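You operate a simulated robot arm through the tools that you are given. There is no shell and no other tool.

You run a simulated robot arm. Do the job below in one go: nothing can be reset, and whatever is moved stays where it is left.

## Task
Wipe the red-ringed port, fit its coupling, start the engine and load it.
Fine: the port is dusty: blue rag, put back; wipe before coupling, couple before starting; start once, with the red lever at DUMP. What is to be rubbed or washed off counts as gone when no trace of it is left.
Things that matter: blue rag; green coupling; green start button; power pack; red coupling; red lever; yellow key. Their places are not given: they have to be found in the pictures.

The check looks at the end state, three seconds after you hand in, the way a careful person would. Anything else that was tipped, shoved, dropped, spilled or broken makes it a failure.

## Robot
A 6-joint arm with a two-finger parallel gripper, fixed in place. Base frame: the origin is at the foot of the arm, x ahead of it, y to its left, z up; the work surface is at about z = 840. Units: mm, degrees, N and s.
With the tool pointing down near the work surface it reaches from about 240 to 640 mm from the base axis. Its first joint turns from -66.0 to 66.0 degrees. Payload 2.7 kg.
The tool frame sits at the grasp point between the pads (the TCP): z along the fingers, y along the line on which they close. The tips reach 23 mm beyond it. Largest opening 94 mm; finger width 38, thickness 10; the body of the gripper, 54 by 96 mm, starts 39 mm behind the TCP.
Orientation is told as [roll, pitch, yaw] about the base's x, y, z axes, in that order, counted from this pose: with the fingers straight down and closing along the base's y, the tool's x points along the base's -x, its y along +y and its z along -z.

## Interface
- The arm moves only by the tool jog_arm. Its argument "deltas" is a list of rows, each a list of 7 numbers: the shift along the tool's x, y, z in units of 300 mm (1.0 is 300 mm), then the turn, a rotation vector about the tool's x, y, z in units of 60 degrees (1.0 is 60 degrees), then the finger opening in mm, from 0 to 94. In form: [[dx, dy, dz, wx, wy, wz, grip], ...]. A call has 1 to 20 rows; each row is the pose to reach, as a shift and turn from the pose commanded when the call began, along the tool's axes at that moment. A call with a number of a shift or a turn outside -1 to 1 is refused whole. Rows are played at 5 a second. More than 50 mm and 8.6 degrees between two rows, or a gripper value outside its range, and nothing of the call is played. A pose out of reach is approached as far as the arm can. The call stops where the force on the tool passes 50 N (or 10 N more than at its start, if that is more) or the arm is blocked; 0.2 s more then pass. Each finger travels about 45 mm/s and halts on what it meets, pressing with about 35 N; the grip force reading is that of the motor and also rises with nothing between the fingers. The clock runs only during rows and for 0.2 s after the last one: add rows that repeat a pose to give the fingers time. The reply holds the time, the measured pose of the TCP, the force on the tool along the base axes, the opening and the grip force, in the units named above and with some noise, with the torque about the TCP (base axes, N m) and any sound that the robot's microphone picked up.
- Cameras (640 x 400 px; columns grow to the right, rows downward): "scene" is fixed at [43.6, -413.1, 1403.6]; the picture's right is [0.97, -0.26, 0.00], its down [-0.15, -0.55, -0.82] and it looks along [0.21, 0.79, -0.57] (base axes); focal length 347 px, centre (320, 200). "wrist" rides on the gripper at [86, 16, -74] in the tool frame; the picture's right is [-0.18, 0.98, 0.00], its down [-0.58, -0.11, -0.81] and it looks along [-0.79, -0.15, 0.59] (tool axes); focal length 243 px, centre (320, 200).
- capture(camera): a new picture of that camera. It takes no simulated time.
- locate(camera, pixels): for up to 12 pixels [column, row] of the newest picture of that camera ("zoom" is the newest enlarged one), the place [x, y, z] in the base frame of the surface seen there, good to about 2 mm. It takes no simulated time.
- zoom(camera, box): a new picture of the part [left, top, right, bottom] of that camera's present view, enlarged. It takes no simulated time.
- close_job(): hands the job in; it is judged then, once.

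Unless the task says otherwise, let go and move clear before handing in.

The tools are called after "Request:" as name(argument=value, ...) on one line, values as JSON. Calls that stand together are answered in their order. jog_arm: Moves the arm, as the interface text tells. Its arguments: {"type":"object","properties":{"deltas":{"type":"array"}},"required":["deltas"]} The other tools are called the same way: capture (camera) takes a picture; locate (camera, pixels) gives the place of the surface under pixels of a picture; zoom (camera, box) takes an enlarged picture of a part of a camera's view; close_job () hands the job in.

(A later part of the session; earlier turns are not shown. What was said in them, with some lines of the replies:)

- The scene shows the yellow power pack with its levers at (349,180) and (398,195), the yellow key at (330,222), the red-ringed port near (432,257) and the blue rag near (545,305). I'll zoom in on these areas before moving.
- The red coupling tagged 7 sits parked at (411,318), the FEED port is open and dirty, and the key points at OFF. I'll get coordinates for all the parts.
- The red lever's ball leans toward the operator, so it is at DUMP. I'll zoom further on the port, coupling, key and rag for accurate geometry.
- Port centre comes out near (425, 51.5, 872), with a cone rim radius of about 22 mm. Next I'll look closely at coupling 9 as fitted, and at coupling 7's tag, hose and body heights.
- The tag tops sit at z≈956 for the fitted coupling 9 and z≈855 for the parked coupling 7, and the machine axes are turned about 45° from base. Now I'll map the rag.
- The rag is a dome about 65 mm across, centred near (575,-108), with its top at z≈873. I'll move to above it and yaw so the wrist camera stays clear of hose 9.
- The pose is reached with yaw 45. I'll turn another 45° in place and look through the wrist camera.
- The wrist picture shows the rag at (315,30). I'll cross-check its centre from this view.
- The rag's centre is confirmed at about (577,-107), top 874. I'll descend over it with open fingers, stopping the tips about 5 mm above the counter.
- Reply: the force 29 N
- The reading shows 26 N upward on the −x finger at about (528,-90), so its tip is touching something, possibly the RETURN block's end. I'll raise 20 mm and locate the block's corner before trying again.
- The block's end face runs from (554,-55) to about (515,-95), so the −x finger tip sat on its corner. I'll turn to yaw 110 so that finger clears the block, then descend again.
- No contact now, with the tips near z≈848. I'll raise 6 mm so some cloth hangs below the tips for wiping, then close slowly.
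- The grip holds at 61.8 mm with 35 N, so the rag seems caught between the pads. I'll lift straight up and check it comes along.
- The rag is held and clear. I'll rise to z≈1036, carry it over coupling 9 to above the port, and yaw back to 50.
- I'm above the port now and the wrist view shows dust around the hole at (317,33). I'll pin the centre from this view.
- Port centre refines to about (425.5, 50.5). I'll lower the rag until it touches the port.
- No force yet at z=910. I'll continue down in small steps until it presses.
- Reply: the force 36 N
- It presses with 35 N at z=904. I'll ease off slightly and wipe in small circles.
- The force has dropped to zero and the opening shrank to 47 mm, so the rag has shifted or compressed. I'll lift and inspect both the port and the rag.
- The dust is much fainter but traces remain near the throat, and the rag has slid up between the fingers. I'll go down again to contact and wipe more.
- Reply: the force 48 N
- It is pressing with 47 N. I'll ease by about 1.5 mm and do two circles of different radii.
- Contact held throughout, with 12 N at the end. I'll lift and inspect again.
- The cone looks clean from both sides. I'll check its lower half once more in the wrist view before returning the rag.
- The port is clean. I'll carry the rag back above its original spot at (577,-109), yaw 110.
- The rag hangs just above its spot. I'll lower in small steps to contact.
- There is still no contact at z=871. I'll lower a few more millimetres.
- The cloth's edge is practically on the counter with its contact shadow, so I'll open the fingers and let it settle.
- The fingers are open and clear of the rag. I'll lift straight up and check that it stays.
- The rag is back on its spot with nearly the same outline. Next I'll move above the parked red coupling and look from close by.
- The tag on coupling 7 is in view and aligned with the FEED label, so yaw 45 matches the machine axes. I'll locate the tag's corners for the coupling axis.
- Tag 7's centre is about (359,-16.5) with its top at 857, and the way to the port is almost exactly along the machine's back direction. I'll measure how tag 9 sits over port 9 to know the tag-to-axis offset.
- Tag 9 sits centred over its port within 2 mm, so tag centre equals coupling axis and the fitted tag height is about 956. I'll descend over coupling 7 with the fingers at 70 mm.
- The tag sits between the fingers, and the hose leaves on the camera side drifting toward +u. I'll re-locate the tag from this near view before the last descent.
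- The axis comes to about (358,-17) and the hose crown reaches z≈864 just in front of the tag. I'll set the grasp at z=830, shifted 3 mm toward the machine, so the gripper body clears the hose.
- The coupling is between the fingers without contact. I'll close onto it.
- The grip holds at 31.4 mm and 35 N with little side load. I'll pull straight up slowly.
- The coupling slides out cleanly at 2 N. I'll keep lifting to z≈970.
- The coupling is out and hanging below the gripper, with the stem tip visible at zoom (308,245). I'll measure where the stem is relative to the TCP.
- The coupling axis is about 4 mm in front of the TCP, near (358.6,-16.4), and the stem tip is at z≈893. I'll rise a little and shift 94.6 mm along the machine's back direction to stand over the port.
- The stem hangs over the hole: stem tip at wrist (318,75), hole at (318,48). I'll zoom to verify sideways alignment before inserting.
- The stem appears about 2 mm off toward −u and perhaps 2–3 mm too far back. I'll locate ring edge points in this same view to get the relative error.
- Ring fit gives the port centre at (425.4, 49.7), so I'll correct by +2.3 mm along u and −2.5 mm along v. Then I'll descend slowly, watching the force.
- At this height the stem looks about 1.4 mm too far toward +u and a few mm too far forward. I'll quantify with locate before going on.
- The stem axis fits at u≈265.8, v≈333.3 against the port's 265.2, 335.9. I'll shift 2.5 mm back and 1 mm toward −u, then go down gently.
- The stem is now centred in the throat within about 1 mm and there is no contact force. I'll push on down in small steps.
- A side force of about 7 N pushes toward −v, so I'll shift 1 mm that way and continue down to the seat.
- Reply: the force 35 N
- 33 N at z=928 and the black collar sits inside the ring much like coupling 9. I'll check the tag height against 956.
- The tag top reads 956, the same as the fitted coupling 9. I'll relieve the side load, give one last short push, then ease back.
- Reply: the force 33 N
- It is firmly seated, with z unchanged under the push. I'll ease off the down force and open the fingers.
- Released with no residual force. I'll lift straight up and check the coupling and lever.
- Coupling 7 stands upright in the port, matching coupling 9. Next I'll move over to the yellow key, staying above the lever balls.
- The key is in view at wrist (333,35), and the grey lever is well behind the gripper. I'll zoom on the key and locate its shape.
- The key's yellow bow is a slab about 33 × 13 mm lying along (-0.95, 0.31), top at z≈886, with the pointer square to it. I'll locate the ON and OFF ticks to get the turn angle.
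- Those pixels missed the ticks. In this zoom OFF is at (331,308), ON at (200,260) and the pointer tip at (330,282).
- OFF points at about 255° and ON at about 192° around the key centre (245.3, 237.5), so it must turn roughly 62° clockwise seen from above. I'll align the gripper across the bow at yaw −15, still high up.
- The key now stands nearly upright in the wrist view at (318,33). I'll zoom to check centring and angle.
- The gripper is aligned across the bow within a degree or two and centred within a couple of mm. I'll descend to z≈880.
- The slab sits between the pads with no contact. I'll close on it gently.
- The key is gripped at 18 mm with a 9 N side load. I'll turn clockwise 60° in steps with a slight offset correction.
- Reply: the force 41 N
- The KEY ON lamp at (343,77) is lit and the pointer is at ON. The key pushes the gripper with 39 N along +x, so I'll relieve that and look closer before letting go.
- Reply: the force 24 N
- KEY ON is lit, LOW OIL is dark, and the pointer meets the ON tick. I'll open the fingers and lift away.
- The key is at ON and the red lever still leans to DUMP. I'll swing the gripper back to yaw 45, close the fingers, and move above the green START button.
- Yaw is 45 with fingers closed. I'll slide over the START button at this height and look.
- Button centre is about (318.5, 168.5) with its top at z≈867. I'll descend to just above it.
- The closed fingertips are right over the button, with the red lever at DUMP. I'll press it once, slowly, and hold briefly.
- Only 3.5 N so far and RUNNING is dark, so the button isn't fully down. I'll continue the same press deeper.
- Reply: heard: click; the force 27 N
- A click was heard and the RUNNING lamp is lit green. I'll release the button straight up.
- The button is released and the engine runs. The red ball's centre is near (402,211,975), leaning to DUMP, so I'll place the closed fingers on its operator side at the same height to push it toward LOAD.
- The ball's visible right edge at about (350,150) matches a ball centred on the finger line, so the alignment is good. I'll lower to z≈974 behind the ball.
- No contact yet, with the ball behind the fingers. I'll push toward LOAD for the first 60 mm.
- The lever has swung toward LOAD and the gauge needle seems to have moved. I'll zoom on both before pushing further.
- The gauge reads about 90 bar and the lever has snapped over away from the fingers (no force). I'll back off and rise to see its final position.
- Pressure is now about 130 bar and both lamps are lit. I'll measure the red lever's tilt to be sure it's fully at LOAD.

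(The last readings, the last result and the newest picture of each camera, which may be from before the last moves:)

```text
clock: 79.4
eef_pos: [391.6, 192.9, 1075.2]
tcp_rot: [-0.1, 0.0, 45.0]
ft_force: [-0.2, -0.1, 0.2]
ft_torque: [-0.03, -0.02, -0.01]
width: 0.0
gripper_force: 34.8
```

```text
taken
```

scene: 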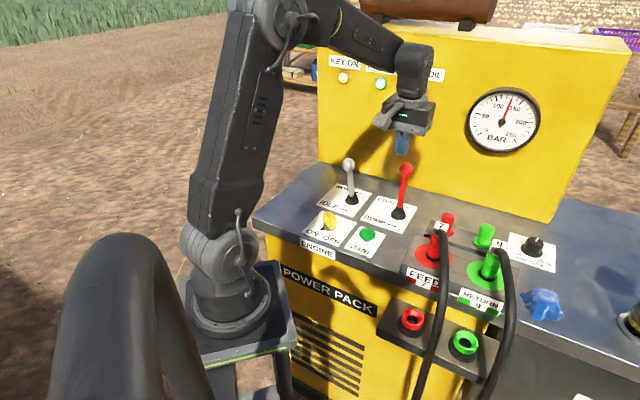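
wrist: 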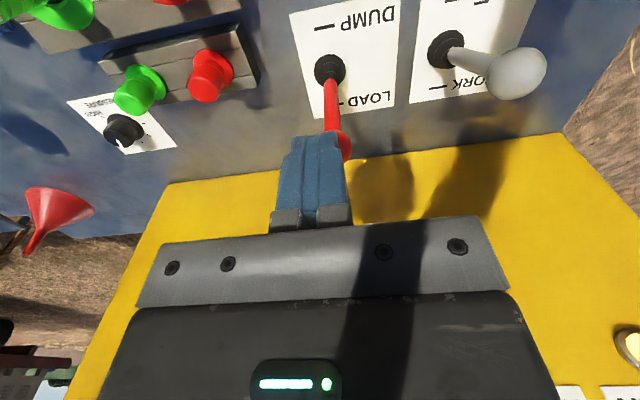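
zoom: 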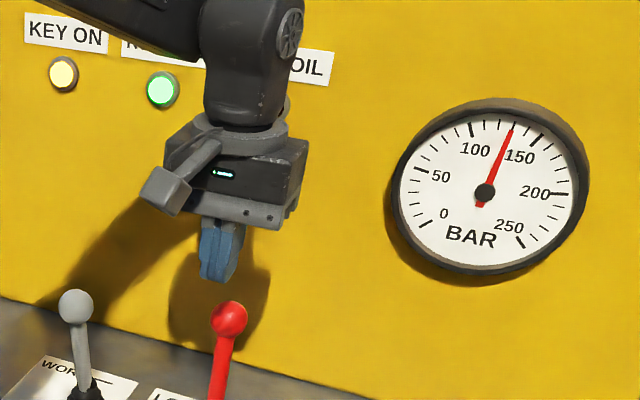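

The ball's centre works out at v≈478, directly over the pivot, so the lever is only mid-way. I'll go back down behind it and push on toward LOAD until the stop.

Request:
jog_arm(deltas=[[0, 0, 0.12, 0, 0, 0, 0], [0, 0, 0.24, 0, 0, 0, 0], [0, 0, 0.31, 0, 0, 0, 0], [0, 0, 0.335, 0, 0, 0, 0], [-0.04, 0, 0.335, 0, 0, 0, 0], [-0.08, 0, 0.335, 0, 0, 0, 0], [-0.11, 0, 0.335, 0, 0, 0, 0], [-0.13, 0, 0.335, 0, 0, 0, 0], [-0.15, 0, 0.335, 0, 0, 0, 0], [-0.17, 0, 0.335, 0, 0, 0, 0], [-0.19, 0, 0.335, 0, 0, 0, 0], [-0.2, 0, 0.335, 0, 0, 0, 0]])

Request:
zoom(camera="scene", box=[320, 90, 560, 240])

```text
clock: 82.0
eef_pos: [435.1, 237.5, 974.7]
tcp_rot: [0.0, 0.0, 45.0]
ft_force: [0.1, 0.0, 0.0]
ft_torque: [0.01, 0.01, -0.02]
width: 0.0
gripper_force: 35.2
```

```text
2.67 times, centred on (440, 165) of scene
```

zoom: 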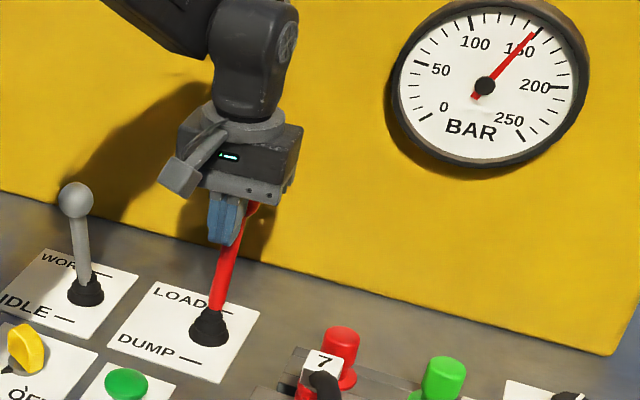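

The pressure has reached about 150 and the lever leans further back, still with no resisting force. I'll push in small steps to find the stop.

Request:
jog_arm(deltas=[[-0.012, 0, 0, 0, 0, 0, 0], [-0.024, 0, 0, 0, 0, 0, 0], [-0.036, 0, 0, 0, 0, 0, 0], [-0.045, 0, 0, 0, 0, 0, 0]])

Request:
zoom(camera="scene", box=[320, 90, 560, 240])

Request:
zoom(camera="scene", box=[380, 150, 440, 225])

```text
clock: 83.1
eef_pos: [439.7, 242.2, 974.1]
tcp_rot: [0.3, 1.3, 44.9]
ft_force: [-13.4, -10.6, 9.0]
ft_torque: [0.12, -0.13, 0.04]
width: 0.0
gripper_force: 35.2
stopped in row 4: the force on the tool passed its limit at 51 N (the readings are from after the stop); the commanded pose is now the measured one
```

```text
2.67 times, centred on (440, 165) of scene
```

zoom: 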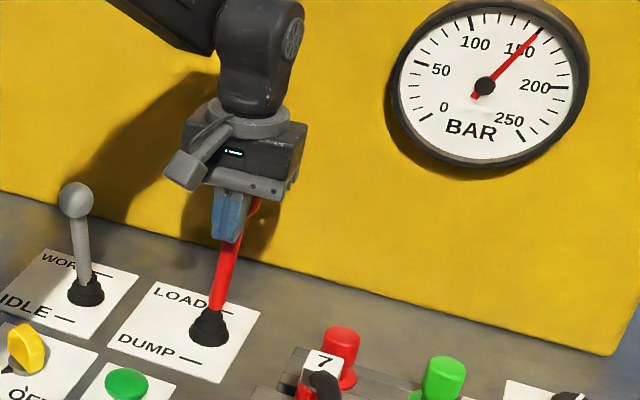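

```text
5.33 times, centred on (410, 188) of scene
```

zoom: 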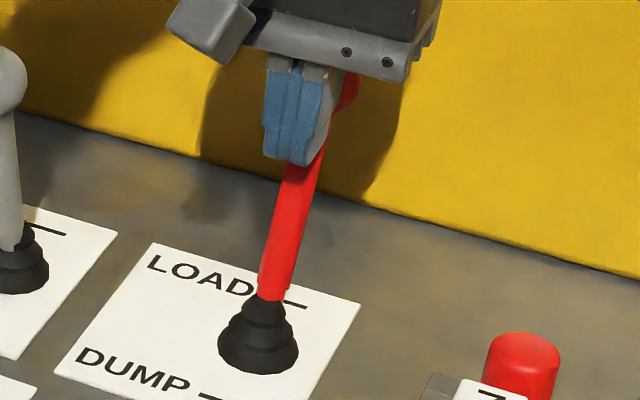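

The end stop was reached: 51 N, ball centre at about v=518, mirroring the DUMP position. I'll back off, rise clear and open up.

Request:
jog_arm(deltas=[[0.02, 0, 0, 0, 0, 0, 0], [0.07, 0, 0, 0, 0, 0, 0], [0.13, 0, 0, 0, 0, 0, 0], [0.18, 0, 0, 0, 0, 0, 0], [0.18, 0, -0.1, 0, 0, 0, 0], [0.18, 0, -0.22, 0, 0, 0, 0], [0.18, 0, -0.34, 0, 0, 0, 0], [0.18, 0, -0.4, 0, 0, 0, 0]])

Request:
capture(camera="scene")

Request:
zoom(camera="scene", box=[320, 150, 440, 240])

Request:
zoom(camera="scene", box=[320, 50, 560, 200])

Request:
locate(camera="scene", pixels=[[410, 161], [411, 165], [408, 178], [405, 190]])

```text
clock: 84.9
eef_pos: [404.7, 207.6, 1094.2]
tcp_rot: [0.2, 1.0, 44.9]
ft_force: [-0.3, -0.4, 1.1]
ft_torque: [0.01, -0.02, 0.01]
width: 0.0
gripper_force: 34.7
```

```text
taken
```

scene: 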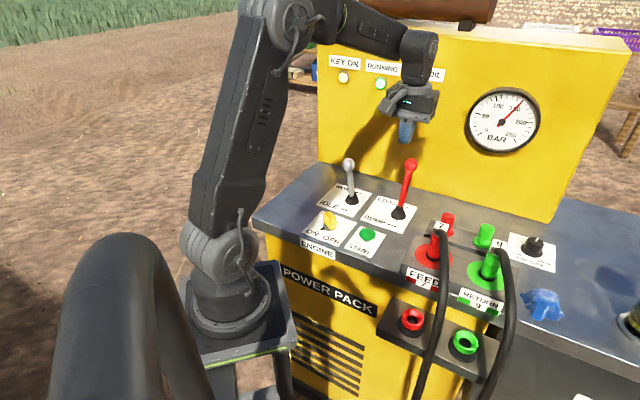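

```text
4.44 times, centred on (380, 195) of scene
```

zoom: 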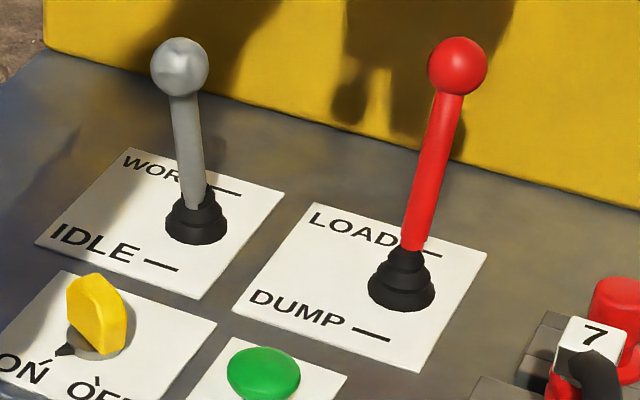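

```text
2.67 times, centred on (440, 125) of scene
```

zoom: 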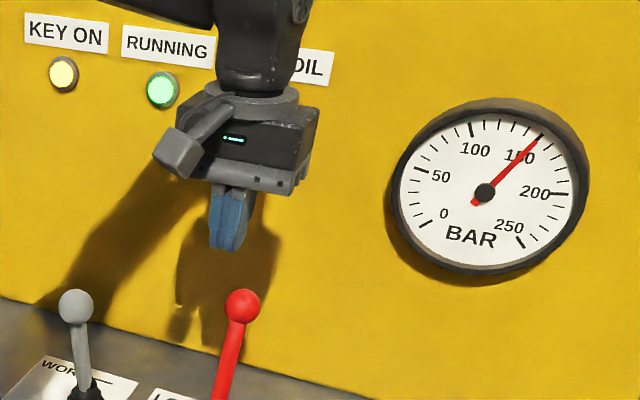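

```text
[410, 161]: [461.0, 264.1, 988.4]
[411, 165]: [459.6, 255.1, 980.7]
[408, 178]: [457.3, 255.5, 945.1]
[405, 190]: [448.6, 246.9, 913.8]
```

The lever stands at LOAD, 150 bar, KEY ON and RUNNING lit. I'll open the fingers a little, retreat clear of the machine and do a final check.

Request:
jog_arm(deltas=[[0.1, 0, -0.05, 0, 0, 0, 20], [0.2, 0, -0.1, 0, 0, 0, 40], [0.3, 0, -0.15, 0, 0, 0, 40], [0.38, 0, -0.2, 0, 0, 0, 40], [0.38, 0, -0.2, 0, 0, 0, 40]])

Request:
capture(camera="scene")

Request:
zoom(camera="scene", box=[320, 40, 560, 190])

Request:
zoom(camera="scene", box=[300, 150, 600, 340])

```text
clock: 86.1
eef_pos: [326.0, 126.4, 1159.3]
tcp_rot: [0.2, 1.0, 44.9]
ft_force: [1.0, 0.4, -0.2]
ft_torque: [0.03, 0.02, 0.01]
width: 39.9
gripper_force: 0.0
```

```text
taken
```

scene: 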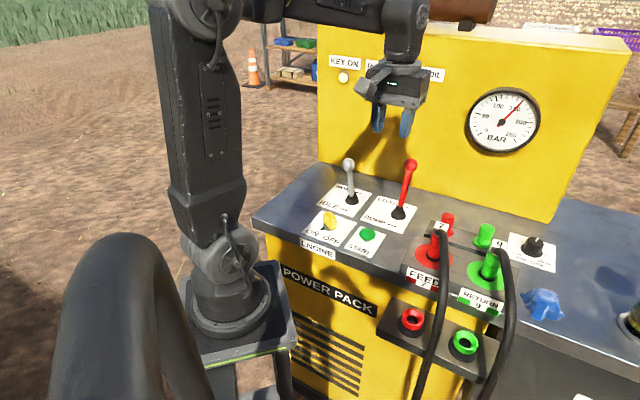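

```text
2.67 times, centred on (440, 115) of scene
```

zoom: 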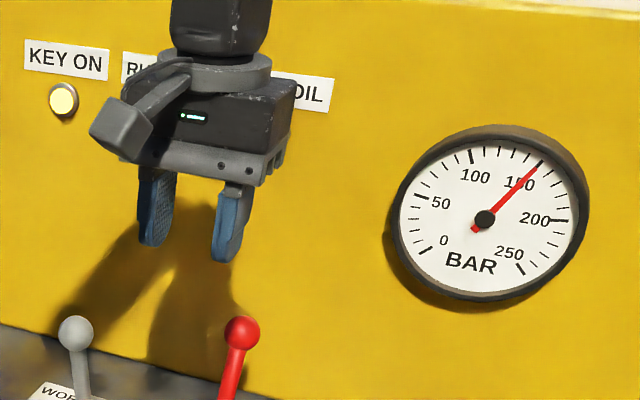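

```text
2.11 times, centred on (450, 245) of scene
```

zoom: 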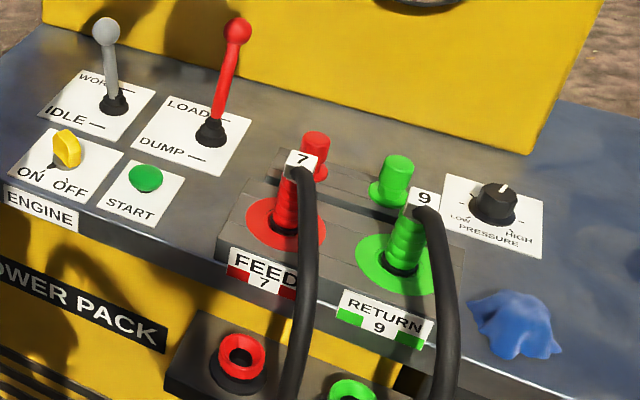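

The final pictures show coupling 7 in FEED, the rag back on its spot, the key at ON, the red lever at LOAD and the gauge steady at 150 bar. The arm is clear, so I'm handing in.

Request:
close_job()

```text
The job is handed in.
```

The job is handed in: the engine is running and loaded, with the gauge steady at about 150 bar.

- **Port:** I wiped the red-ringed FEED port with the blue rag until no dust showed from either camera. The rag is back where it was.
- **Coupling:** Red coupling 7 is seated in the FEED port, with its tag at the same height as the fitted green coupling 9.
- **Start:** The key is at ON. I pressed START once, with the red lever at DUMP. There was a click and the RUNNING lamp came on.
- **Load:** The red lever is against its stop at LOAD. The first push left it halfway, so I went back and pushed it the rest of the way.

While placing the gripper to pick up the rag, one fingertip pressed on the end of the RETURN block with about 26 N. I backed off, and nothing in the later pictures looked moved.

The arm in the way hid the RUNNING and LOW OIL lamps in the last picture. RUNNING was lit just before, and LOW OIL was dark when last seen, during loading.
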